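You operate a simulated robot arm through the tools that you are given. There is no shell and no other tool. Be economical: measure what you need, move in short steps, check, and stop when the job is done.

Carry out the task below with a simulated robot arm. There is one attempt and no reset: what you move stays moved.

Task
Clamp the white board in the board holder and solder its pad.
Fine: knob tight, feed once, heat till the joint shines, stand the iron, then station and fan off.

It is judged by the outcome, as a careful person would: the job done as asked, and still so three seconds after it is handed in. It fails if anything else is knocked over, pushed out of place, dropped, spilled or broken.

Robot
A 7-joint arm with a two-finger parallel gripper, fixed in place. Base frame: the origin is at the foot of the arm, x ahead of it, y to its left, z up; the work surface is at about z = 790. Units: mm, degrees, N and s.
With the tool pointing down near the work surface it reaches from about 220 to 680 mm from the base axis. Its first joint turns from -66.0 to 66.0 degrees. Payload 2.4 kg.
Tool frame: the origin (TCP) lies between the finger pads and is the grasp point; the fingertips stand 30 mm ahead of it; z points along the fingers, y is the line along which they close. The gripper opens to 94 mm. The fingers are 28 mm wide and 10 mm thick; the gripper's body (50 by 96 mm) begins 55 mm behind the TCP.
Orientation is that of the tool frame in the base frame, as a unit quaternion [w, x, y, z]. With the fingers straight down and closing along the base's y, the tool's x points along the base's -x, its y along +y and its z along -z.

Tools
- The arm moves only by the tool drive_tool. Its argument "rows" is a list of rows, each a list of 7 numbers: the shift along the tool's x, y, z in units of 30 mm (1.0 is 30 mm), then the turn, a rotation vector about the tool's x, y, z in units of 5 degrees (1.0 is 5 degrees), then the closure, from 0 (fully open) to 1 (shut). In form: [[x, y, z, ax, ay, az, grip], ...]. A call has 1 to 20 rows; each row shifts and turns the commanded pose from where the row before left it, along the tool's axes as they then stand. A call with a number of a shift or a turn outside -1 to 1 is refused whole. Rows are played at 5 a second. More than 50 mm and 8.6 degrees between two rows, or a gripper value outside its range, and nothing of the call is played. Where a pose cannot be reached the arm comes as near as it can. A force on the tool above 40 N (or 10 N above the force at the start of the call, whichever is more), or a blocked arm, ends the call early, and 0.2 s more pass. Each finger travels about 153 mm/s and halts on what it meets, pressing with about 36 N; the grip force reading is that of the motor and also rises with nothing between the fingers. The clock runs only during rows and for 0.2 s after the last one: add rows that do not move to give the fingers time. The reply holds the time, the measured pose of the TCP, the force on the tool along the base axes, the opening and the grip force, in the units named above and with some noise.
- Cameras (640 x 400 px; columns grow to the right, rows downward): "scene" is fixed at [40.3, 480.6, 1427.8]; the picture's right is [-0.68, -0.73, 0.00], its down [-0.47, 0.43, -0.77] and it looks along [0.56, -0.52, -0.64] (base axes); focal length 235 px, centre (320, 200). "wrist" rides on the gripper at [76, 14, -102] in the tool frame; the picture's right is [-0.18, 0.98, 0.00], its down [-0.75, -0.14, -0.64] and it looks along [-0.63, -0.12, 0.77] (tool axes); focal length 243 px, centre (320, 200). There is no depth. A picture from a camera that has moved, and an enlarged one, comes with that camera's place and axes in the base frame and with its lens. The place of the scene camera against the robot may be out by one fixed shift of up to 12 mm in any direction.
- camera(camera): a new picture of that camera. The clock stands still meanwhile.
- close_up(camera, box): a new picture of the part [left, top, right, bottom] of that camera's present view, enlarged. The clock stands still meanwhile.
- job_done(): hands the job in; it is judged then, once.

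Go step by step. Nothing tells you positions but the pictures and the camera data: compare them with the known pose of the tool, close in by small moves and look again before you grip or let go. The budget is 120 turns and 64 pictures, counting those below and the enlarged ones. Unless the task says otherwise, let go and move clear before handing in, and close with one line.

The tools are called after "Call:" as name(argument=value, ...) on one line, values as JSON. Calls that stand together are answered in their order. drive_tool: Moves the arm, as the interface text tells. Its arguments: {"type":"object","properties":{"rows":{"type":"array","items":{"type":"array","items":{"type":"number"}}}},"required":["rows"]} The other tools are called the same way: camera (camera) takes a picture; close_up (camera, box) takes an enlarged picture of a part of a camera's view; job_done () hands the job in.

At the start:

```text
clock: 0.0
ee_pos: [419.3, -20.3, 1244.7]
tool_rot: [-0.001, 0.0, 1.0, 0.0]
contact_force: [-0.1, 1.0, 0.0]
opening: 93.9
finger_force: 0.1
```

scene: 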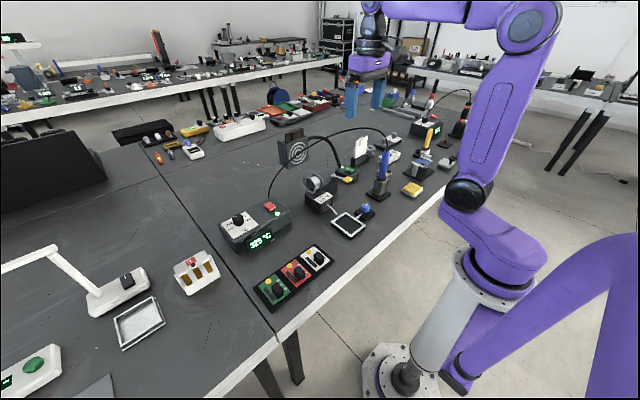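
wrist: 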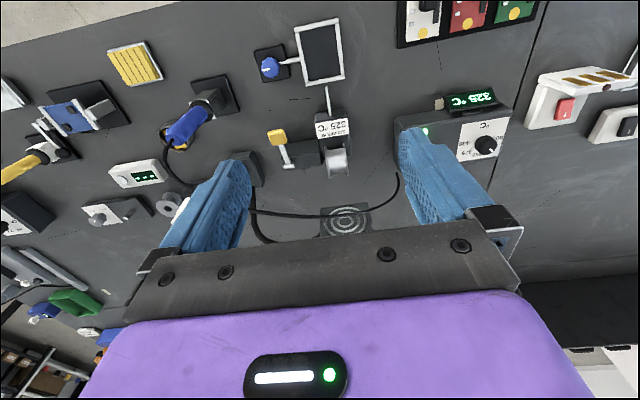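

I see a soldering bench with station, feeder, holder, iron stands and a fan. First I look closer at the objects.

Call:
close_up(camera="scene", box=[200, 120, 360, 220])

Call:
close_up(camera="scene", box=[320, 110, 480, 210])

Call:
close_up(camera="scene", box=[200, 180, 400, 310])

Call:
close_up(camera="wrist", box=[240, 0, 560, 200])

Call:
close_up(camera="wrist", box=[0, 30, 320, 230])

```text
4.00 times, centred on (280, 170) of scene
camera zoom: at [40.3, 480.6, 1427.8], right [-0.68, -0.73, 0.0], down [-0.47, 0.43, -0.77], along [0.56, -0.52, -0.64], focal length 941 px, centre (480, 320)
```

zoom: 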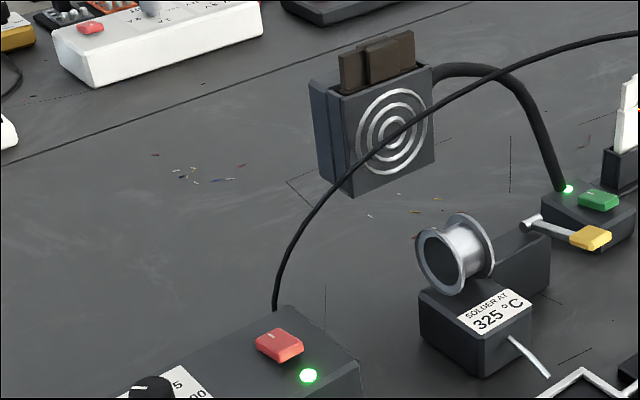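

```text
4.00 times, centred on (400, 160) of scene
camera zoom: at [40.3, 480.6, 1427.8], right [-0.68, -0.73, 0.0], down [-0.47, 0.43, -0.77], along [0.56, -0.52, -0.64], focal length 941 px, centre (0, 360)
```

zoom: 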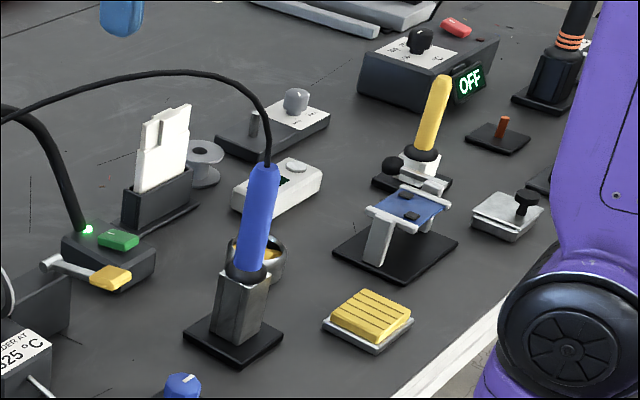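

```text
3.08 times, centred on (300, 245) of scene
camera zoom: at [40.3, 480.6, 1427.8], right [-0.68, -0.73, 0.0], down [-0.47, 0.43, -0.77], along [0.56, -0.52, -0.64], focal length 724 px, centre (382, 62)
```

zoom: 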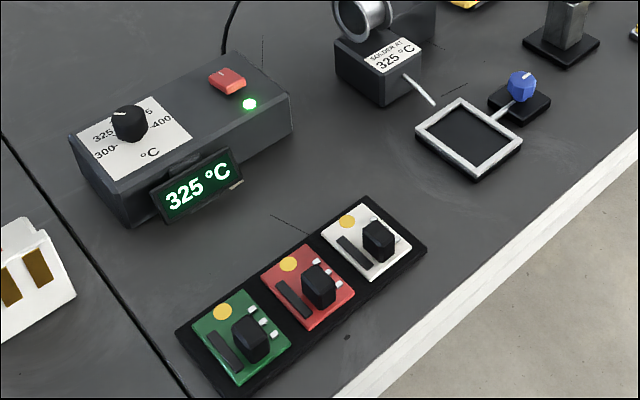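

```text
2.00 times, centred on (400, 100) of wrist
camera zoom: at [342.6, -6.5, 1348.5], right [0.18, 0.98, 0.0], down [0.75, -0.14, 0.64], along [0.63, -0.12, -0.77], focal length 485 px, centre (160, 400)
```

zoom: 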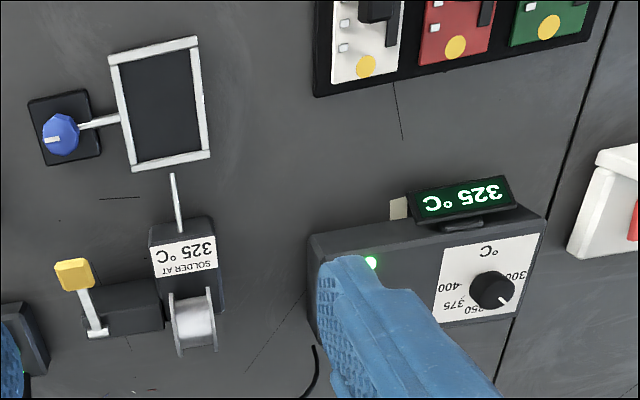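

```text
2.00 times, centred on (160, 130) of wrist
camera zoom: at [342.6, -6.5, 1348.5], right [0.18, 0.98, 0.0], down [0.75, -0.14, 0.64], along [0.63, -0.12, -0.77], focal length 485 px, centre (640, 340)
```

zoom: 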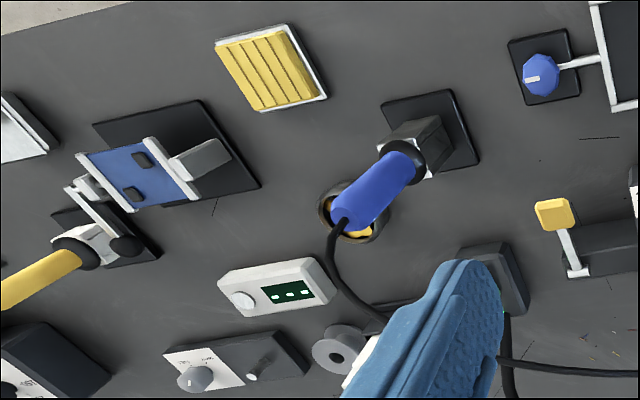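

Station reads 325 °C, which matches the feeder label, and the fan is on. White board is around (400,170), the holder around (425,-20). I move above the white board.

Call:
drive_tool(rows=[[0.07, 0.685, 0.9, 0, 0, 0, 0], [0.07, 0.685, 0.9, 0, 0, 0, 0], [0.07, 0.685, 0.9, 0, 0, 0, 0], [0.07, 0.685, 0.9, 0, 0, 0, 0], [0.07, 0.685, 0.9, 0, 0, 0, 0], [0.07, 0.685, 0.9, 0, 0, 0, 0], [0.07, 0.685, 0.9, 0, 0, 0, 0], [0.07, 0.685, 0.9, 0, 0, 0, 0], [0.07, 0.685, 0.9, 0, 0, 0, 0], [0, 0, 0, 0, 0, 0, 0]])

Call:
camera(camera="wrist")

```text
clock: 2.2
ee_pos: [400.5, 166.2, 1002.0]
tool_rot: [0.0, 0.0, 1.0, 0.0]
contact_force: [0.8, -1.0, -0.5]
opening: 93.8
finger_force: 0.0
```

```text
56 pictures are left
camera wrist: at [323.4, 179.8, 1104.8], right [0.18, 0.98, 0.0], down [0.75, -0.14, 0.64], along [0.63, -0.12, -0.77], focal length 243 px, centre (320, 200)
```

wrist: 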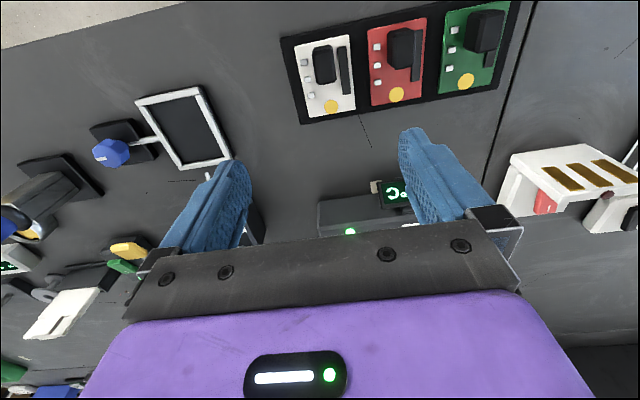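

I take a close-up of the boards to get the white one's geometry.

Call:
close_up(camera="wrist", box=[260, 0, 420, 130])

Call:
close_up(camera="wrist", box=[70, 70, 270, 210])

```text
3.08 times, centred on (340, 65) of wrist
camera zoom: at [323.4, 179.8, 1104.8], right [0.18, 0.98, 0.0], down [0.75, -0.14, 0.64], along [0.63, -0.12, -0.77], focal length 746 px, centre (258, 615)
```

zoom: 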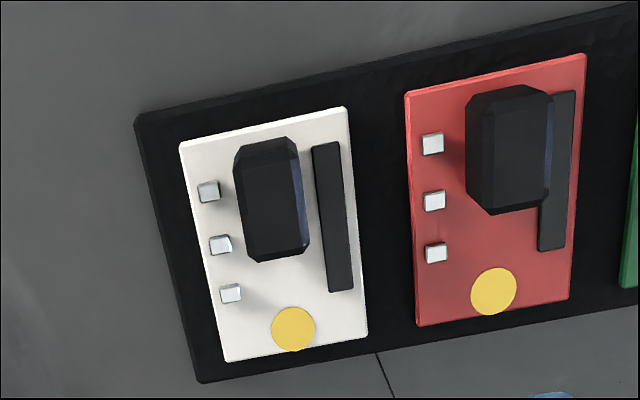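

```text
2.86 times, centred on (170, 140) of wrist
camera zoom: at [323.4, 179.8, 1104.8], right [0.18, 0.98, 0.0], down [0.75, -0.14, 0.64], along [0.63, -0.12, -0.77], focal length 693 px, centre (749, 371)
```

zoom: 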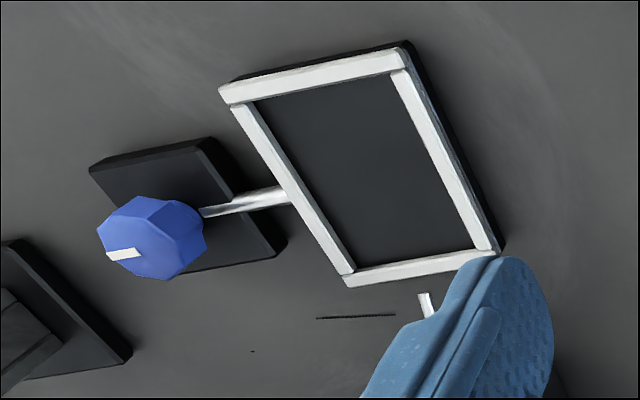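

White board is axis-aligned, about 58×78 mm, centre ≈(398.5,174), with its handle near (380,173). Next I look at the holder from above before picking anything up.

Call:
drive_tool(rows=[[0.3, -0.9, 0, 0, 0, 0, 0], [0.3, -0.9, 0, 0, 0, 0, 0], [0.3, -0.9, 0, 0, 0, 0, 0], [0, -0.9, 0, 0, 0, 0, 0], [0, -0.9, 0, 0, 0, 0, 0], [0, -0.9, 0, 0, 0, 0, 0], [0, -0.9, 0, 0, 0, 0, 0], [0, 0, 0, 0, 0, 0, 0]])

Call:
close_up(camera="wrist", box=[230, 20, 430, 145])

Call:
camera(camera="wrist")

```text
clock: 4.0
ee_pos: [373.2, -23.4, 1002.3]
tool_rot: [0.0, 0.0, 1.0, 0.0]
contact_force: [-0.3, 0.3, 0.4]
opening: 94.0
finger_force: 0.1
```

```text
3.20 times, centred on (330, 82) of wrist
camera zoom: at [296.9, -10.4, 1105.6], right [0.18, 0.98, 0.0], down [0.75, -0.14, 0.64], along [0.63, -0.12, -0.77], focal length 776 px, centre (288, 576)
```

zoom: 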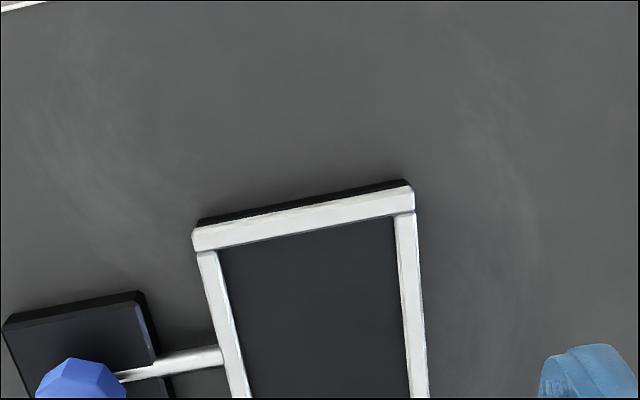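

```text
52 pictures are left
camera wrist: at [296.9, -10.4, 1105.6], right [0.18, 0.98, 0.0], down [0.75, -0.14, 0.64], along [0.63, -0.12, -0.77], focal length 243 px, centre (320, 200)
```

wrist: 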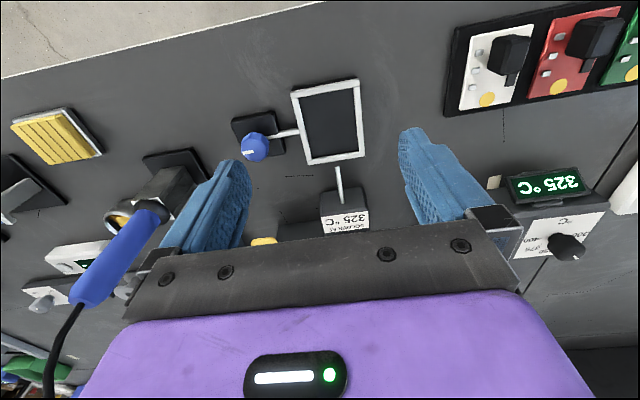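

Call:
close_up(camera="wrist", box=[220, 65, 400, 185])

```text
3.33 times, centred on (310, 125) of wrist
camera zoom: at [296.9, -10.4, 1105.6], right [0.18, 0.98, 0.0], down [0.75, -0.14, 0.64], along [0.63, -0.12, -0.77], focal length 809 px, centre (353, 450)
```

zoom: 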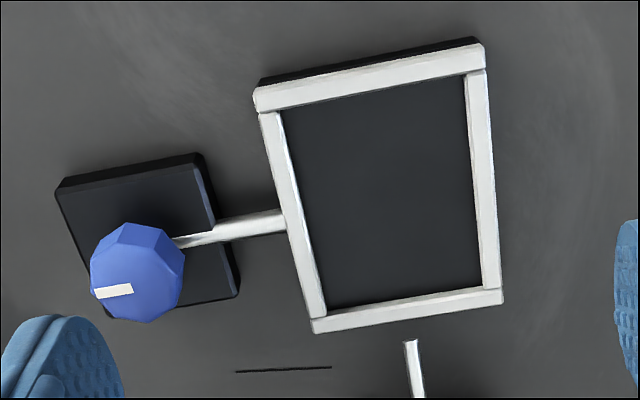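

Holder opening ≈84×67 mm centred at (428,-21), axis-aligned; board shift needed ≈(+29.4,-194.5). I return above the board handle and lower for a closer look.

Call:
drive_tool(rows=[[-0.03, 0.94, 0, 0, 0, 0, 0], [-0.03, 0.94, 0, 0, 0, 0, 0], [-0.03, 0.94, 0, 0, 0, 0, 0], [-0.03, 0.94, 0, 0, 0, 0, 0.2], [-0.03, 0.94, 0.6, 0, 0, 0, 0.4], [-0.03, 0.94, 0.9, 0, 0, 0, 0.4], [-0.03, 0.94, 0.9, 0, 0, 0, 0.4], [0, 0, 0, 0, 0, 0, 0.4]])

Call:
camera(camera="wrist")

```text
clock: 5.8
ee_pos: [379.5, 175.4, 930.4]
tool_rot: [0.0, 0.0, 1.0, 0.0]
contact_force: [-0.2, -0.1, 0.6]
opening: 56.5
finger_force: 0.0
```

```text
50 pictures are left
camera wrist: at [302.0, 187.5, 1033.8], right [0.18, 0.98, 0.0], down [0.75, -0.14, 0.64], along [0.63, -0.12, -0.77], focal length 243 px, centre (320, 200)
```

wrist: 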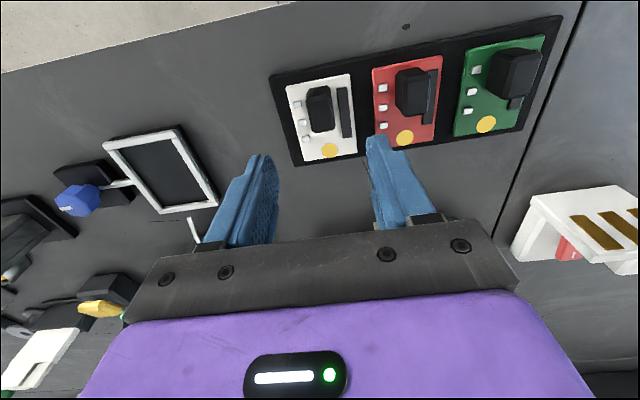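

Call:
close_up(camera="wrist", box=[270, 60, 430, 165])

```text
3.81 times, centred on (350, 112) of wrist
camera zoom: at [302.0, 187.5, 1033.8], right [0.18, 0.98, 0.0], down [0.75, -0.14, 0.64], along [0.63, -0.12, -0.77], focal length 924 px, centre (206, 533)
```

zoom: 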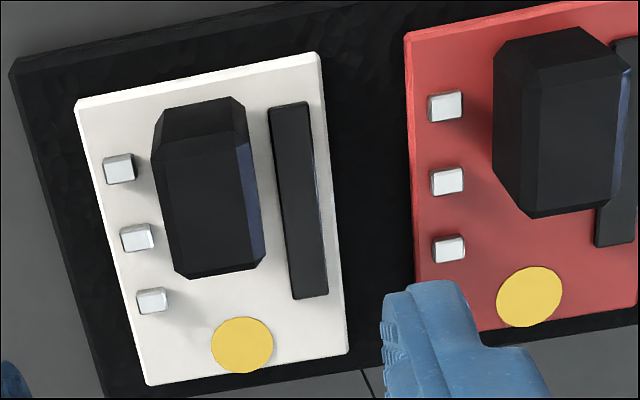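

Handle spans x 366–397 and y 163–183, with its top near z 820. I descend so the fingertips stop at about 805, above the components, then grip.

Call:
drive_tool(rows=[[-0.07, -0.08, 0.8, 0, 0, 0, 0.4], [0, 0, 0.8, 0, 0, 0, 0.4], [0, 0, 0.8, 0, 0, 0, 0.4], [0, 0, 0.5, 0, 0, 0, 0.4], [0, 0, 0.25, 0, 0, 0, 0.4], [0, 0, 0, 0, 0, 0, 0.4]])

Call:
camera(camera="wrist")

```text
clock: 7.2
ee_pos: [382.9, 171.9, 834.9]
tool_rot: [-0.001, 0.0, 1.0, -0.001]
contact_force: [-0.4, -0.1, -0.8]
opening: 56.4
finger_force: 0.0
```

```text
48 pictures are left
camera wrist: at [305.5, 184.6, 938.5], right [0.18, 0.98, 0.0], down [0.75, -0.14, 0.64], along [0.63, -0.12, -0.77], focal length 243 px, centre (320, 200)
```

wrist: 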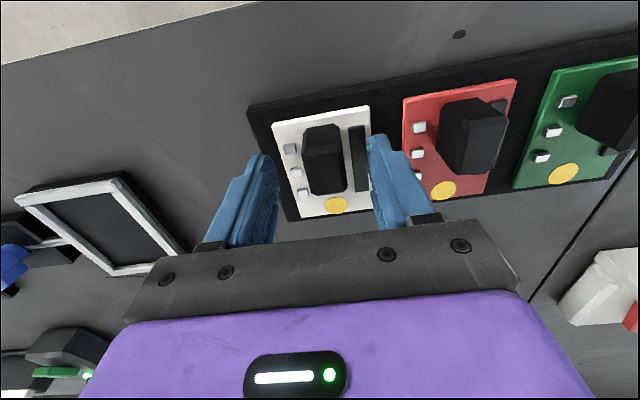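

The handle is centred between the fingers; I close.

Call:
drive_tool(rows=[[0, 0, 0, 0, 0, 0, 0.6], [0, 0, 0, 0, 0, 0, 0.8], [0, 0, 0, 0, 0, 0, 0.9], [0, 0, 0, 0, 0, 0, 0.9]])

```text
clock: 8.2
ee_pos: [383.1, 171.7, 836.3]
tool_rot: [0.0, 0.0, 1.0, 0.0]
contact_force: [0.7, 0.6, 2.1]
opening: 21.0
finger_force: 35.8
```

Gripped at 21 mm. I lift and check.

Call:
drive_tool(rows=[[0, 0, -0.4, 0, 0, 0, 0.9], [0, 0, -0.8, 0, 0, 0, 0.9], [0, 0, -0.8, 0, 0, 0, 0.9], [0, 0, -0.4, 0, 0, 0, 0.9], [0, 0, 0, 0, 0, 0, 0.9]])

Call:
camera(camera="wrist")

```text
clock: 9.4
ee_pos: [382.0, 172.2, 908.3]
tool_rot: [0.0, 0.001, 1.0, 0.0]
contact_force: [0.1, 0.3, -1.1]
opening: 20.9
finger_force: 35.3
```

```text
47 pictures are left
camera wrist: at [305.0, 185.0, 1010.9], right [0.18, 0.98, 0.0], down [0.75, -0.14, 0.64], along [0.63, -0.12, -0.77], focal length 243 px, centre (320, 200)
```

wrist: 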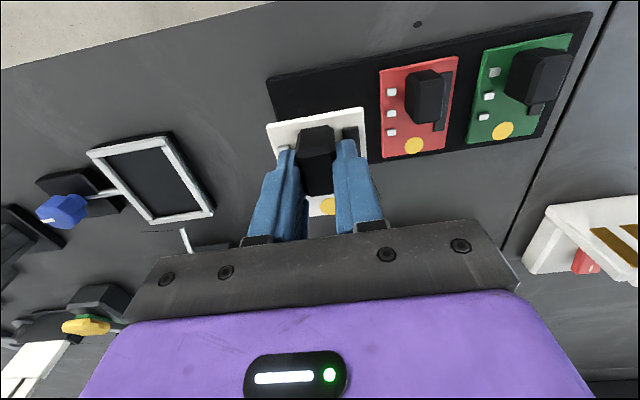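

Board is held level. I carry it above the holder.

Call:
drive_tool(rows=[[-0.1, -0.4, -0.3, 0, 0, 0, 0.9], [-0.13, -0.8, 0, 0, 0, 0, 0.9], [-0.13, -0.8, 0, 0, 0, 0, 0.9], [-0.13, -0.8, 0, 0, 0, 0, 0.9], [-0.13, -0.8, 0, 0, 0, 0, 0.9], [-0.13, -0.8, 0, 0, 0, 0, 0.9], [-0.13, -0.8, 0, 0, 0, 0, 0.9], [-0.14, -0.8, 0, 0, 0, 0, 0.9], [0, -0.43, 0.5, 0, 0, 0, 0.9], [0, 0, 0.7, 0, 0, 0, 0.9], [0, 0, 0.5, 0, 0, 0, 0.9], [0, 0, 0, 0, 0, 0, 0.9]])

Call:
camera(camera="wrist")

Call:
close_up(camera="scene", box=[290, 150, 410, 250])

```text
clock: 12.0
ee_pos: [412.7, -21.7, 864.2]
tool_rot: [0.0, 0.0, 1.0, 0.0]
contact_force: [0.0, -0.3, -0.1]
opening: 20.8
finger_force: 36.3
```

```text
46 pictures are left
camera wrist: at [336.1, -8.1, 968.5], right [0.18, 0.98, 0.0], down [0.75, -0.14, 0.64], along [0.63, -0.12, -0.77], focal length 243 px, centre (320, 200)
```

wrist: 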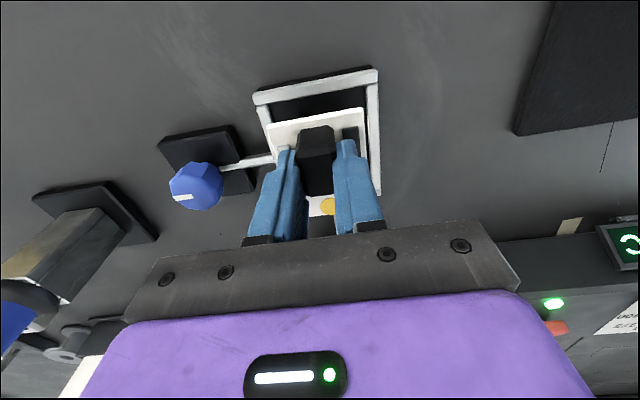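

```text
4.00 times, centred on (350, 200) of scene
camera zoom: at [40.3, 480.6, 1427.8], right [-0.68, -0.73, 0.0], down [-0.47, 0.43, -0.77], along [0.56, -0.52, -0.64], focal length 941 px, centre (200, 200)
```

zoom: 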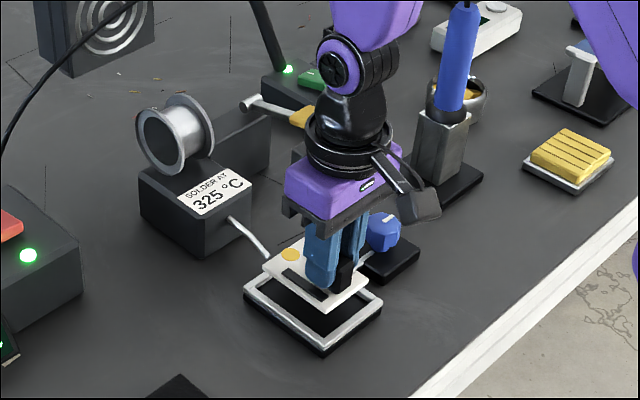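

Alignment looks right (about 3 mm clearance in x, centred in y). I lower to just above.

Call:
drive_tool(rows=[[0, 0.02, 0.4, 0, 0, 0, 0.9], [0, 0, 0.3, 0, 0, 0, 0.9], [0, 0, 0.15, 0, 0, 0, 0.9], [0, 0, 0, 0, 0, 0, 0.9]])

Call:
camera(camera="wrist")

Call:
close_up(camera="scene", box=[320, 190, 400, 245])

```text
clock: 13.0
ee_pos: [413.2, -20.8, 840.5]
tool_rot: [0.0, 0.0, 1.0, -0.001]
contact_force: [0.7, 0.1, -0.6]
opening: 21.0
finger_force: 36.2
```

```text
44 pictures are left
camera wrist: at [335.9, -7.2, 943.2], right [0.18, 0.98, 0.0], down [0.75, -0.14, 0.64], along [0.63, -0.12, -0.77], focal length 243 px, centre (320, 200)
```

wrist: 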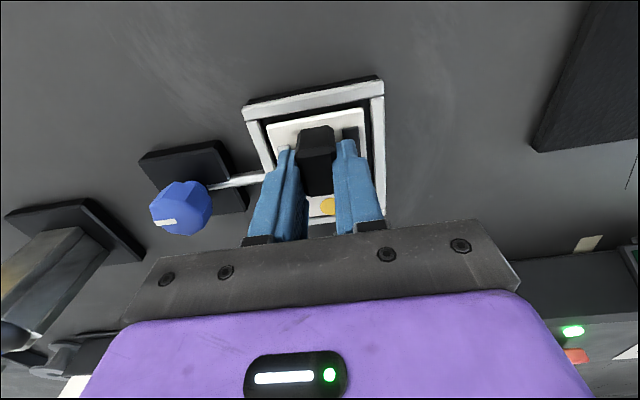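

```text
7.27 times, centred on (360, 218) of scene
camera zoom: at [40.3, 480.6, 1427.8], right [-0.68, -0.73, 0.0], down [-0.47, 0.43, -0.77], along [0.56, -0.52, -0.64], focal length 1710 px, centre (29, 73)
```

zoom: 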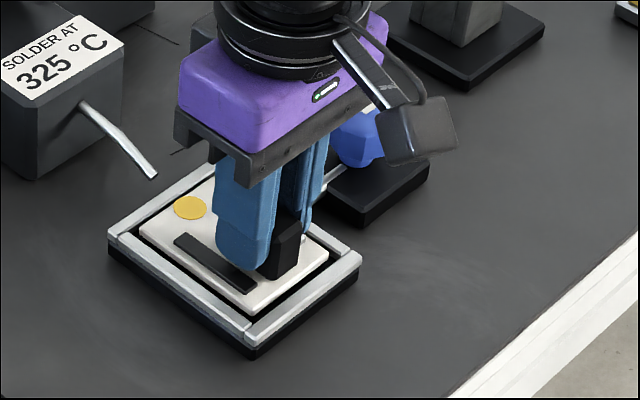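

Nicely inside the frame on all sides. I lower in small steps until it seats.

Call:
drive_tool(rows=[[0, 0, 0.08, 0, 0, 0, 0.9], [0, 0, 0.08, 0, 0, 0, 0.9], [0, 0, 0.06, 0, 0, 0, 0.9], [0, 0, 0, 0, 0, 0, 0.9]])

```text
clock: 13.6
ee_pos: [412.4, -20.1, 837.8]
tool_rot: [-0.001, 0.0, 1.0, 0.0]
contact_force: [-3.1, -0.8, 13.7]
opening: 20.8
finger_force: 35.9
stopped in row 3: the force on the tool passed its limit (the readings are from after the stop); the commanded pose is now the measured one
```

Call:
close_up(camera="scene", box=[320, 190, 400, 245])

Call:
close_up(camera="wrist", box=[220, 60, 420, 230])

```text
7.27 times, centred on (360, 218) of scene
camera zoom: at [40.0, 480.6, 1427.8], right [-0.68, -0.73, 0.0], down [-0.47, 0.43, -0.77], along [0.56, -0.52, -0.64], focal length 1710 px, centre (29, 73)
```

zoom: 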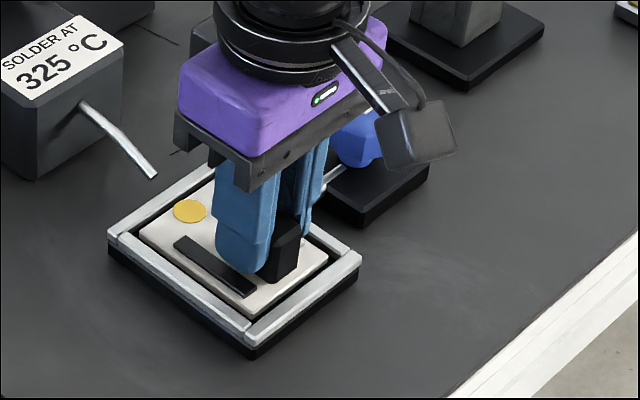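

```text
2.35 times, centred on (320, 145) of wrist
camera zoom: at [335.8, -7.3, 940.5], right [0.18, 0.98, 0.0], down [0.75, -0.14, 0.64], along [0.63, -0.12, -0.77], focal length 571 px, centre (320, 329)
```

zoom: 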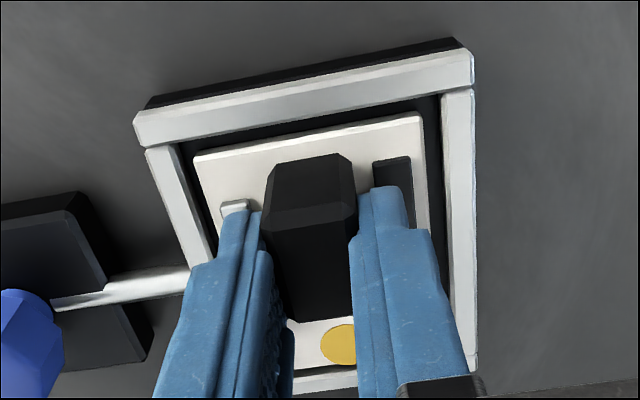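

Seated level inside the frame. I release and rise, then look at the knob.

Call:
drive_tool(rows=[[0, 0, 0, 0, 0, 0, 0.6], [0, 0, 0, 0, 0, 0, 0.55], [0, 0, -0.5, 0, 0, 0, 0.55], [0, 0, -0.9, 0, 0, 0, 0.55], [0.3, -0.5, -0.9, 0, 0, 0, 0.5], [0.6, -0.7, -0.9, 0, 0, 0, 0.4], [0.3, -0.4, 0, 0, 0, 0, 0.4], [0, 0, 0, 0, 0, 0, 0.4]])

Call:
camera(camera="wrist")

```text
clock: 15.4
ee_pos: [376.1, -68.8, 934.0]
tool_rot: [0.0, 0.0, 1.0, 0.0]
contact_force: [0.9, 0.6, -0.9]
opening: 56.4
finger_force: 0.0
```

```text
40 pictures are left
camera wrist: at [299.5, -55.1, 1036.3], right [0.18, 0.98, 0.0], down [0.75, -0.14, 0.64], along [0.63, -0.12, -0.77], focal length 243 px, centre (320, 200)
```

wrist: 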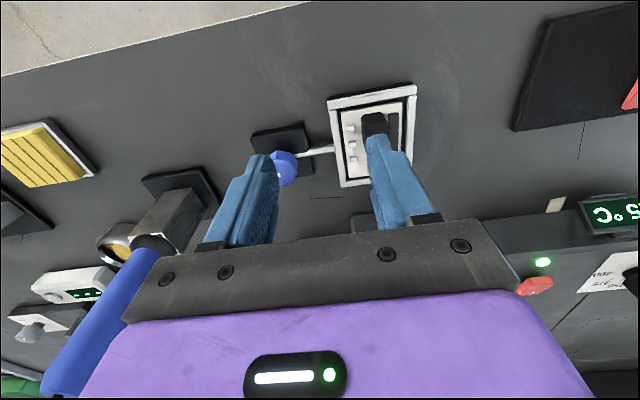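

Call:
close_up(camera="scene", box=[325, 190, 405, 240])

Call:
drive_tool(rows=[[-0.3, -0.8, 0, 0, 0, 0, 0.2], [-0.5, -0.9, 0, 0, 0, 0, 0.2], [0, 0, 0, 0, 0, 0, 0.2]])

Call:
close_up(camera="wrist", box=[220, 60, 420, 230])

```text
8.00 times, centred on (365, 215) of scene
camera zoom: at [40.3, 480.6, 1427.8], right [-0.68, -0.73, 0.0], down [-0.47, 0.43, -0.77], along [0.56, -0.52, -0.64], focal length 1881 px, centre (-40, 80)
```

zoom: 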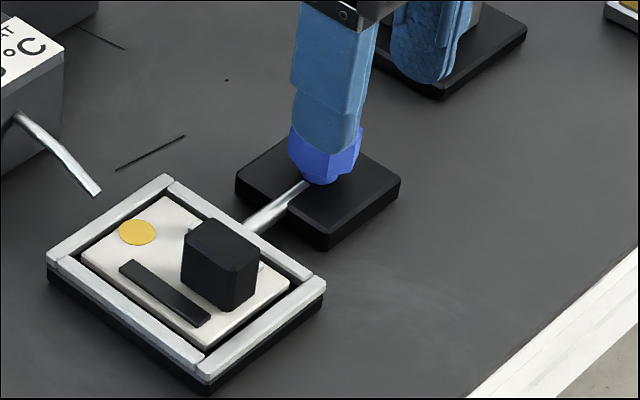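

```text
clock: 16.2
ee_pos: [401.5, -118.9, 932.6]
tool_rot: [0.001, 0.001, 1.0, 0.0]
contact_force: [-0.3, -0.1, -0.4]
opening: 75.3
finger_force: 0.2
```

```text
2.35 times, centred on (320, 145) of wrist
camera zoom: at [324.2, -106.5, 1036.0], right [0.18, 0.98, 0.0], down [0.75, -0.14, 0.64], along [0.63, -0.12, -0.77], focal length 571 px, centre (320, 329)
```

zoom: 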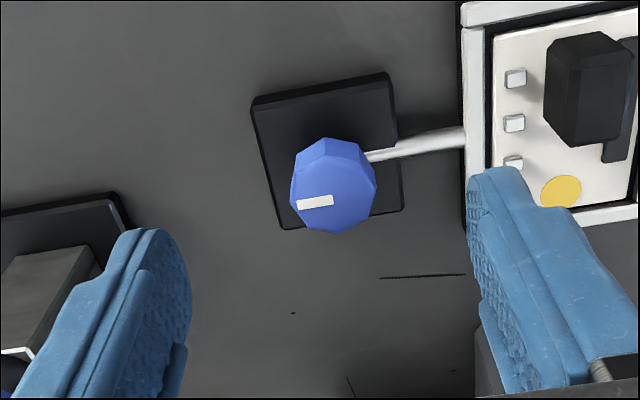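

Knob is at (429,-119.5), top ≈828, and its mark points to -y. I pre-rotate -45° and straddle it.

Call:
drive_tool(rows=[[-0.92, -0.02, 0, 0, 0, 0, 0.4], [0, 0, 0, 0, 0, -1, 0.42], [0, 0, 0, 0, 0, -1, 0.42], [0, 0, 0, 0, 0, -1, 0.42], [0, 0, 0, 0, 0, -1, 0.42], [0, 0, 0, 0, 0, -1, 0.42], [0, 0, 0.3, 0, 0, -1, 0.42], [0, 0, 0.4, 0, 0, -1, 0.42], [0, 0, 0.5, 0, 0, -1, 0.42], [0, 0, 0.5, 0, 0, -1, 0.42], [0, 0, 0.4, 0, 0, 0, 0.42], [0, 0, 0, 0, 0, 0, 0.42]])

Call:
close_up(camera="wrist", box=[220, 60, 420, 230])

```text
clock: 18.8
ee_pos: [429.0, -119.9, 869.1]
tool_rot: [0.0, -0.383, 0.924, -0.001]
contact_force: [-0.2, -0.2, 0.9]
opening: 54.7
finger_force: 0.1
```

```text
2.35 times, centred on (320, 145) of wrist
camera zoom: at [363.8, -165.6, 973.2], right [-0.57, 0.82, 0.0], down [0.63, 0.43, 0.64], along [0.53, 0.36, -0.77], focal length 571 px, centre (320, 329)
```

zoom: 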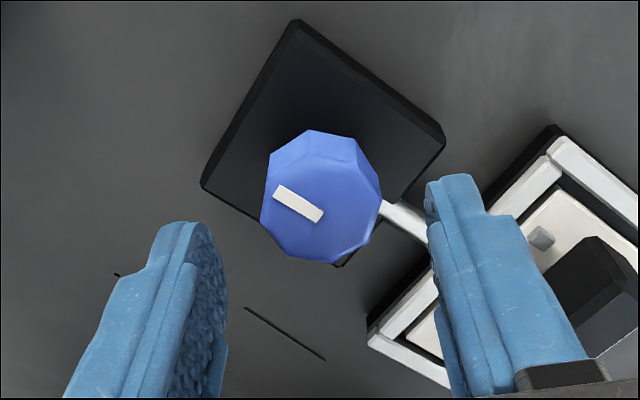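

Centred. I descend and grip the knob.

Call:
drive_tool(rows=[[0, 0, 0.5, 0, 0, 0, 0.42], [0, 0, 0.3, 0, 0, 0, 0.42], [0, 0, 0.1, 0, 0, 0, 0.42], [0, 0, 0, 0, 0, 0, 0.42], [0, 0, 0, 0, 0, 0, 0.6], [0, 0, 0, 0, 0, 0, 0.8], [0, 0, 0, 0, 0, 0, 0.8]])

Call:
camera(camera="wrist")

```text
clock: 20.4
ee_pos: [429.1, -121.4, 842.6]
tool_rot: [0.001, -0.383, 0.924, 0.0]
contact_force: [3.7, -4.0, -4.5]
opening: 32.6
finger_force: 44.5
```

```text
36 pictures are left
camera wrist: at [363.8, -165.7, 945.9], right [-0.56, 0.83, 0.0], down [0.63, 0.43, 0.64], along [0.53, 0.36, -0.77], focal length 243 px, centre (320, 200)
```

wrist: 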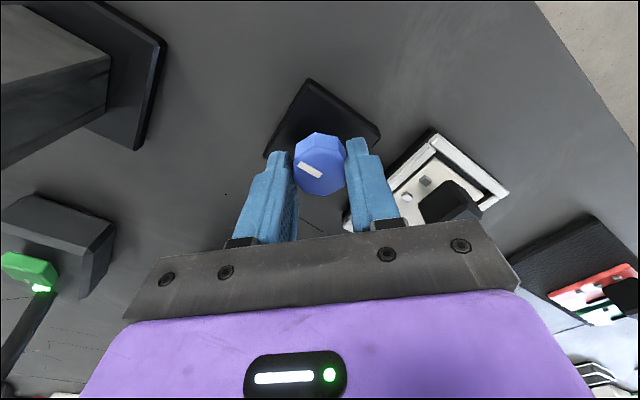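

Gripped. I turn clockwise (from above) 30° and see how it responds.

Call:
drive_tool(rows=[[0, 0, 0, 0, 0, 1, 0.9], [0, 0, 0, 0, 0, 1, 0.9], [0, 0, 0, 0, 0, 1, 0.9], [0, 0, 0, 0, 0, 1, 0.9], [0, 0, 0, 0, 0, 1, 0.9], [0, 0, 0, 0, 0, 1, 0.9], [0, 0, 0, 0, 0, 0, 0.9]])

Call:
camera(camera="wrist")

```text
clock: 22.0
ee_pos: [429.3, -121.6, 842.5]
tool_rot: [0.0, -0.13, 0.992, -0.001]
contact_force: [-1.5, -7.0, -14.9]
opening: 32.7
finger_force: 44.2
```

```text
35 pictures are left
camera wrist: at [350.5, -127.2, 946.0], right [-0.07, 1.0, 0.0], down [0.76, 0.06, 0.64], along [0.64, 0.05, -0.77], focal length 243 px, centre (320, 200)
```

wrist: 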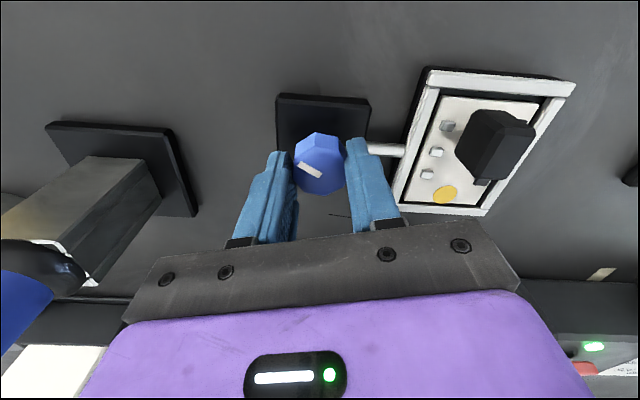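

The knob turns with the gripper. I keep turning.

Call:
drive_tool(rows=[[0, 0, 0, 0, 0, 1, 0.9], [0, 0, 0, 0, 0, 1, 0.9], [0, 0, 0, 0, 0, 1, 0.9], [0, 0, 0, 0, 0, 1, 0.9], [0, 0, 0, 0, 0, 1, 0.9], [0, 0, 0, 0, 0, 1, 0.9], [0, 0, 0, 0, 0, 1, 0.9], [0, 0, 0, 0, 0, 1, 0.9], [0, 0, 0, 0, 0, 1, 0.9], [0, 0, 0, 0, 0, 1, 0.9], [0, 0, 0, 0, 0, 1, 0.9], [0, 0, 0, 0, 0, 1, 0.9], [0, 0, 0, 0, 0, 0, 0.9]])

Call:
camera(camera="wrist")

```text
clock: 24.8
ee_pos: [428.7, -118.2, 842.9]
tool_rot: [0.0, 0.383, 0.924, 0.0]
contact_force: [3.9, 18.8, -13.5]
opening: 32.9
finger_force: 45.0
```

```text
34 pictures are left
camera wrist: at [384.3, -56.0, 946.1], right [0.82, 0.57, 0.0], down [0.43, -0.63, 0.64], along [0.36, -0.53, -0.77], focal length 243 px, centre (320, 200)
```

wrist: 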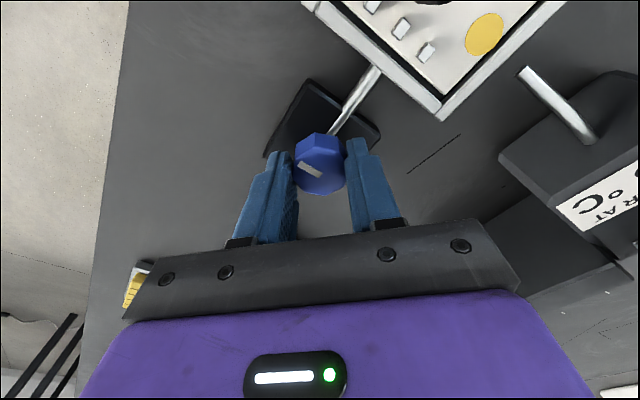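

Call:
drive_tool(rows=[[0, 0, 0, 0, 0, 1, 0.9], [0, 0, 0, 0, 0, 1, 0.9], [0, 0, 0, 0, 0, 1, 0.9], [0, 0, 0, 0, 0, 1, 0.9], [0, 0, 0, 0, 0, 1, 0.9], [0, 0, 0, 0, 0, 1, 0.9], [0, 0, 0, 0, 0, 0, 0.9]])

Call:
camera(camera="wrist")

Call:
close_up(camera="scene", box=[325, 190, 405, 240])

```text
clock: 26.4
ee_pos: [430.1, -120.7, 843.4]
tool_rot: [0.003, 0.609, 0.793, 0.001]
contact_force: [13.9, 6.6, 6.0]
opening: 32.9
finger_force: 45.1
```

```text
33 pictures are left
camera wrist: at [423.0, -44.3, 946.6], right [1.0, 0.08, 0.0], down [0.05, -0.76, 0.64], along [0.05, -0.64, -0.77], focal length 243 px, centre (320, 200)
```

wrist: 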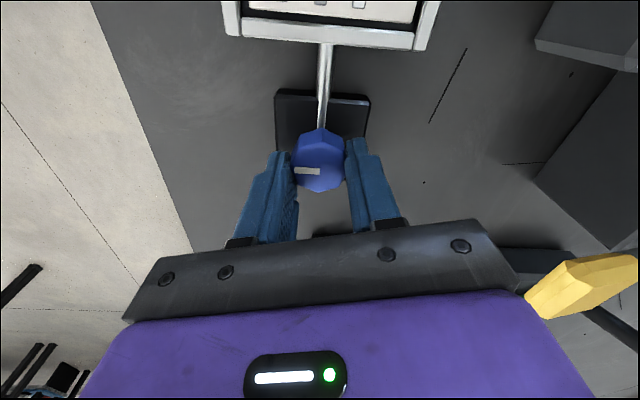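

```text
8.00 times, centred on (365, 215) of scene
camera zoom: at [40.6, 480.8, 1427.7], right [-0.68, -0.73, 0.0], down [-0.47, 0.43, -0.77], along [0.56, -0.52, -0.64], focal length 1881 px, centre (-40, 80)
```

zoom: 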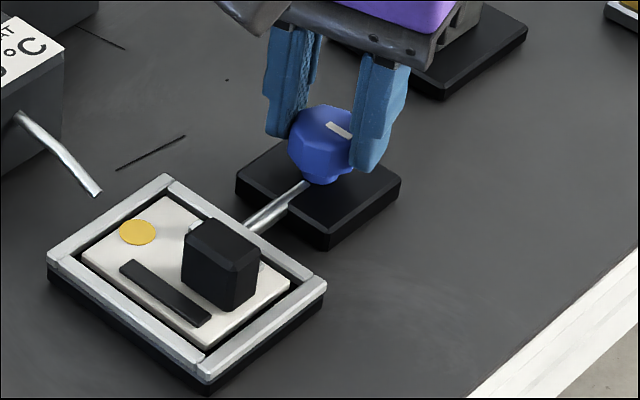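

Knob stopped at 90° (the gripper slipped past it), so it is tight. I release it, rise and turn back.

Call:
drive_tool(rows=[[0, 0, 0, 0, 0, 0, 0.5], [0, 0, 0, 0, 0, 0, 0.42], [0, 0, -0.5, 0, 0, 0, 0.42], [0, 0, -0.9, 0, 0, 0, 0.42], [0, 0, -0.9, 0, 0, -1, 0.42], [0, 0, -0.9, 0, 0, -1, 0.42], [0, 0, 0, 0, 0, -1, 0.42], [0, 0, 0, 0, 0, -1, 0.42], [0, 0, 0, 0, 0, -1, 0.42], [0, 0, 0, 0, 0, -1, 0.42], [0, 0, 0, 0, 0, -1, 0.42], [0, 0, 0, 0, 0, -1, 0.42], [0, 0, 0, 0, 0, -1, 0.42], [0, 0, 0, 0, 0, -1, 0.6], [0, 0, 0, 0, 0, -1, 0.8], [0, 0, 0, 0, 0, -1, 1], [0, 0, 0, 0, 0, -1, 1], [0, 0, 0, 0, 0, -1, 1], [0, 0, 0, 0, 0, -1, 1], [0, 0, 0, 0, 0, 0, 1]])

Call:
camera(camera="wrist")

```text
clock: 30.6
ee_pos: [428.2, -120.1, 938.8]
tool_rot: [0.001, -0.001, 1.0, -0.001]
contact_force: [-0.5, -0.2, -0.7]
opening: 0.0
finger_force: 32.8
```

```text
31 pictures are left
camera wrist: at [351.5, -107.1, 1042.1], right [0.18, 0.98, 0.0], down [0.75, -0.14, 0.64], along [0.63, -0.12, -0.77], focal length 243 px, centre (320, 200)
```

wrist: 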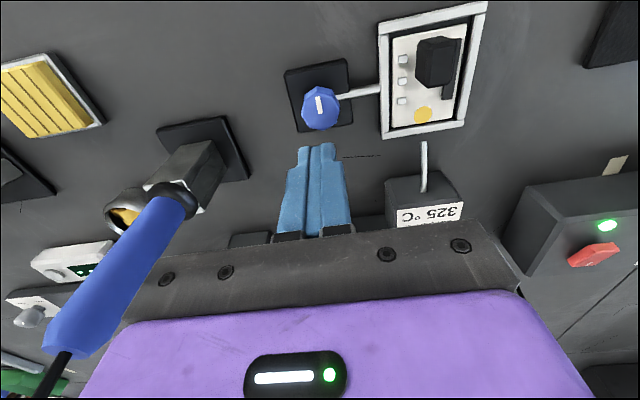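

Knob mark now points to -x. Next is the feeder lever; I estimate its yellow paddle at about (541,-133,884), and move to view it.

Call:
drive_tool(rows=[[0, 0.7, -0.7, 0, 0, 0, 1], [0, 0.7, -0.7, 0, 0, 0, 1], [0, 0.7, -0.6, 0, 0, 0, 1], [0, 0.6, 0, 0, 0, 0, 1], [0, 0, 0, 0, 0, 0, 1]])

Call:
camera(camera="wrist")

Call:
close_up(camera="wrist", box=[160, 110, 320, 230])

Call:
close_up(camera="scene", box=[300, 150, 380, 210])

```text
clock: 31.8
ee_pos: [428.5, -38.9, 998.9]
tool_rot: [0.001, 0.0, 1.0, 0.0]
contact_force: [-0.2, 0.1, 0.1]
opening: 0.0
finger_force: 33.3
```

```text
30 pictures are left
camera wrist: at [351.3, -25.6, 1102.4], right [0.18, 0.98, 0.0], down [0.75, -0.14, 0.64], along [0.63, -0.12, -0.77], focal length 243 px, centre (320, 200)
```

wrist: 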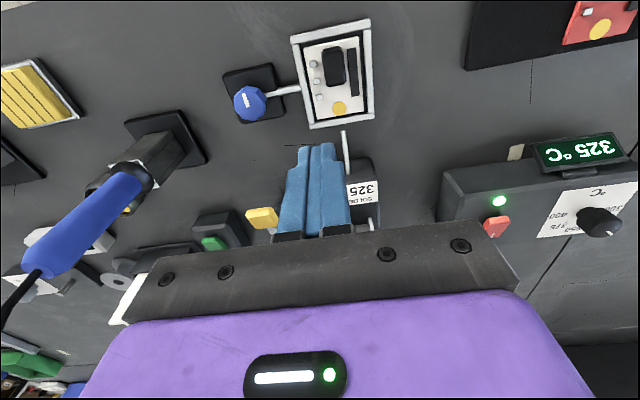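

```text
3.33 times, centred on (240, 170) of wrist
camera zoom: at [351.3, -25.6, 1102.4], right [0.18, 0.98, 0.0], down [0.75, -0.14, 0.64], along [0.63, -0.12, -0.77], focal length 809 px, centre (587, 300)
```

zoom: 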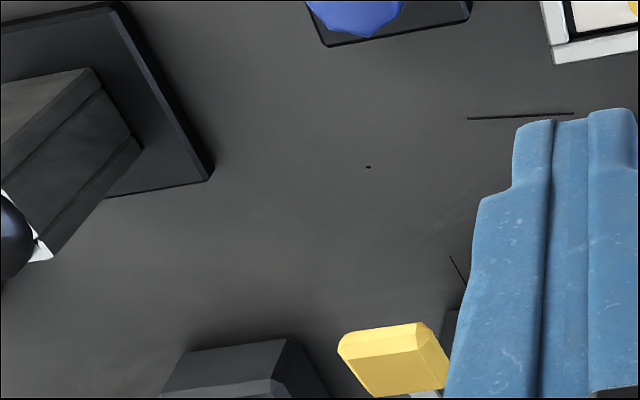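

```text
6.67 times, centred on (340, 180) of scene
camera zoom: at [40.3, 480.6, 1427.8], right [-0.68, -0.73, 0.0], down [-0.47, 0.43, -0.77], along [0.56, -0.52, -0.64], focal length 1568 px, centre (187, 333)
```

zoom: 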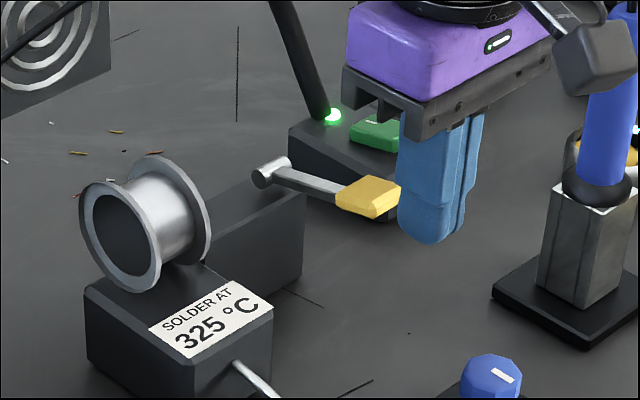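

Paddle confirmed at ≈(540,-133,884) on an arm pivoting further out in x. I move above it with closed fingers.

Call:
drive_tool(rows=[[-0.75, -0.62, 0, 0, 0, 0, 1], [-0.75, -0.63, 0, 0, 0, 0, 1], [-0.75, -0.63, 0.3, 0, 0, 0, 1], [-0.75, -0.63, 0.7, 0, 0, 0, 1], [-0.75, -0.63, 0.8, 0, 0, 0, 1], [0, 0, 0, 0, 0, 0, 1]])

Call:
camera(camera="wrist")

Call:
close_up(camera="scene", box=[300, 150, 380, 210])

```text
clock: 33.2
ee_pos: [542.0, -134.8, 945.0]
tool_rot: [0.001, 0.0, 1.0, 0.0]
contact_force: [-1.3, -0.7, 0.4]
opening: 0.0
finger_force: 32.8
```

```text
27 pictures are left
camera wrist: at [465.1, -120.7, 1047.7], right [0.18, 0.98, 0.0], down [0.75, -0.14, 0.64], along [0.63, -0.12, -0.77], focal length 243 px, centre (320, 200)
```

wrist: 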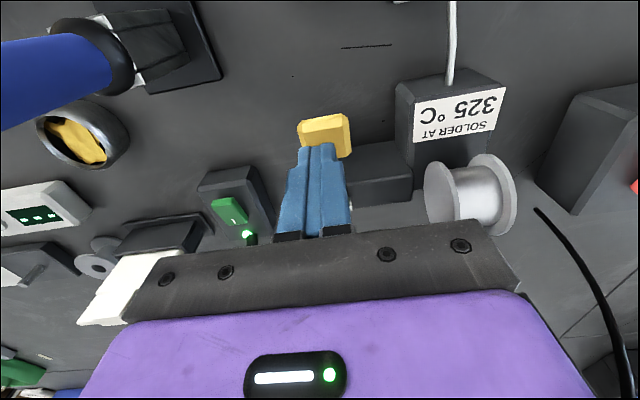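

```text
6.67 times, centred on (340, 180) of scene
camera zoom: at [40.4, 480.6, 1427.8], right [-0.68, -0.73, 0.0], down [-0.47, 0.43, -0.77], along [0.56, -0.52, -0.64], focal length 1568 px, centre (187, 333)
```

zoom: 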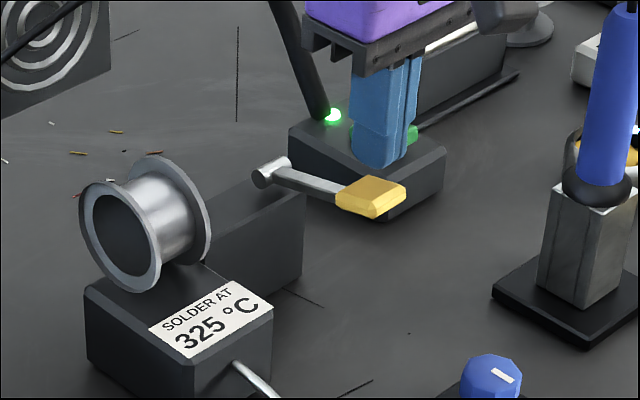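

Aligned over the paddle. I press down gradually.

Call:
drive_tool(rows=[[0.13, 0.05, 0.5, 0, 0, 0, 1], [0, 0, 0.3, 0, 0, 0, 1], [0, 0, 0.2, 0, 0, 0, 1], [0, 0, 0.2, 0, 0, 0, 1], [0, 0, 0.2, 0, 0, 0, 1]])

Call:
close_up(camera="scene", box=[300, 150, 400, 230])

```text
clock: 34.4
ee_pos: [538.3, -132.5, 902.9]
tool_rot: [0.001, 0.0, 1.0, 0.0]
contact_force: [-0.6, -0.1, 1.2]
opening: 0.0
finger_force: 33.0
```

```text
5.00 times, centred on (350, 190) of scene
camera zoom: at [40.3, 480.6, 1427.8], right [-0.68, -0.73, 0.0], down [-0.47, 0.43, -0.77], along [0.56, -0.52, -0.64], focal length 1176 px, centre (170, 250)
```

zoom: 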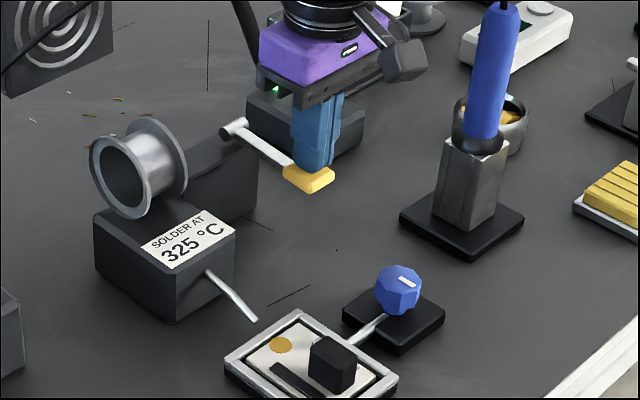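

The lever is moving down with little force; I continue the same stroke.

Call:
drive_tool(rows=[[0, 0, 0.2, 0, 0, 0, 1], [0, 0, 0.2, 0, 0, 0, 1], [0, 0, 0.2, 0, 0, 0, 1], [0, 0, 0, 0, 0, 0, 1]])

Call:
close_up(camera="scene", box=[300, 150, 400, 230])

```text
clock: 35.2
ee_pos: [537.8, -133.2, 892.4]
tool_rot: [0.001, 0.0, 1.0, 0.0]
contact_force: [-11.1, 1.2, 21.8]
opening: 0.0
finger_force: 32.6
stopped in row 3: the force on the tool passed its limit (the readings are from after the stop); the commanded pose is now the measured one
```

```text
5.00 times, centred on (350, 190) of scene
camera zoom: at [39.7, 480.8, 1427.7], right [-0.68, -0.73, 0.0], down [-0.47, 0.43, -0.77], along [0.56, -0.52, -0.64], focal length 1176 px, centre (170, 250)
```

zoom: 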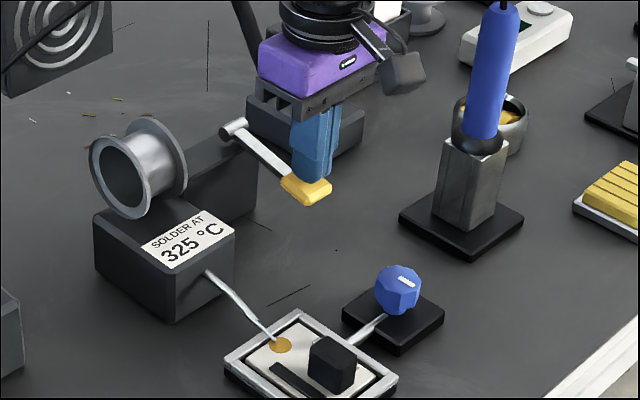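

The wire advanced onto the pad: one feed done, with the lever at its stop. I raise clear straight up.

Call:
drive_tool(rows=[[0, 0, -0.4, 0, 0, 0, 1], [0, 0, -0.8, 0, 0, 0, 1], [0, 0, -1, 0, 0, 0, 1], [0, 0, -1, 0, 0, 0, 1], [0.5, 0, -1, 0, 0, 0, 1], [0.8, -0.2, 0, 0, 0, 0, 1], [0.8, -0.2, 0, 0, 0, 0, 1], [0.8, 0, 0, 0, 0, 0, 1], [0.8, 0, 0, 0, 0, 0, 0.5], [0.8, 0, 0, 0, 0, 0, 0.3], [0, 0, 0, 0, 0, 0, 0.3]])

Call:
camera(camera="wrist")

Call:
close_up(camera="scene", box=[340, 130, 440, 230])

```text
clock: 37.6
ee_pos: [401.9, -144.2, 1016.0]
tool_rot: [0.002, 0.0, 1.0, 0.0]
contact_force: [0.3, -0.4, 0.5]
opening: 65.4
finger_force: 0.0
```

```text
23 pictures are left
camera wrist: at [325.6, -131.0, 1119.4], right [0.18, 0.98, 0.0], down [0.75, -0.14, 0.64], along [0.63, -0.12, -0.76], focal length 243 px, centre (320, 200)
```

wrist: 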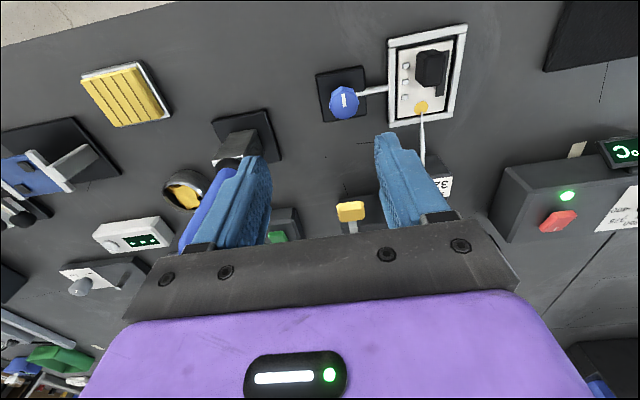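

```text
4.00 times, centred on (390, 180) of scene
camera zoom: at [40.3, 480.6, 1427.8], right [-0.68, -0.73, 0.0], down [-0.47, 0.43, -0.77], along [0.56, -0.52, -0.64], focal length 941 px, centre (40, 280)
```

zoom: 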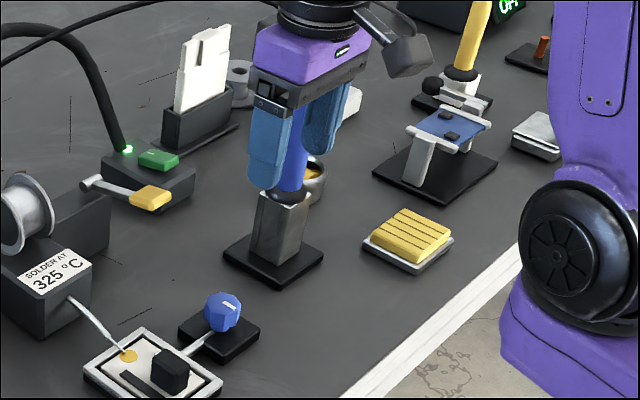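

Solder lies on the pad. Next is the iron: views give a vertical handle at ≈(470,-268), from z 873 to 994 with the cord rising from the top. I'll grasp it with the tool tilted 45° toward +x so the palm clears the cord.

Call:
drive_tool(rows=[[0, -0.461, 0, 0, -1, 0, 0.3], [0, -0.461, 0, 0, -1, 0, 0.3], [0, -0.461, 0, 0, -1, 0, 0.3], [0, -0.461, 0, 0, -1, 0, 0.3], [0, -0.461, 0, 0, -1, 0, 0.3], [0, -0.461, 0, 0, -1, 0, 0.3], [0, -0.461, 0, 0, -1, 0, 0.3], [0, -0.461, 0, 0, -1, 0, 0.3], [0, -0.461, 0, 0, -1, 0, 0.3], [0, 0, 0, 0, 0, 0, 0.3]])

Call:
camera(camera="wrist")

```text
clock: 39.8
ee_pos: [402.8, -268.1, 1017.4]
tool_rot: [0.384, 0.0, 0.923, 0.0]
contact_force: [-0.5, -0.4, 0.0]
opening: 65.9
finger_force: 0.0
```

```text
21 pictures are left
camera wrist: at [275.6, -254.7, 1035.7], right [0.13, 0.98, 0.13], down [0.08, -0.14, 0.99], along [0.99, -0.12, -0.09], focal length 243 px, centre (320, 200)
```

wrist: 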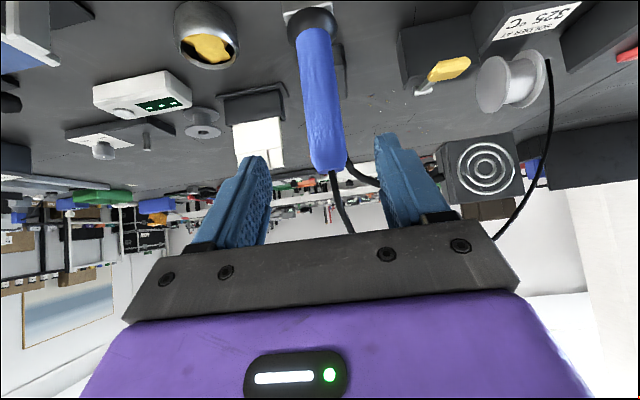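

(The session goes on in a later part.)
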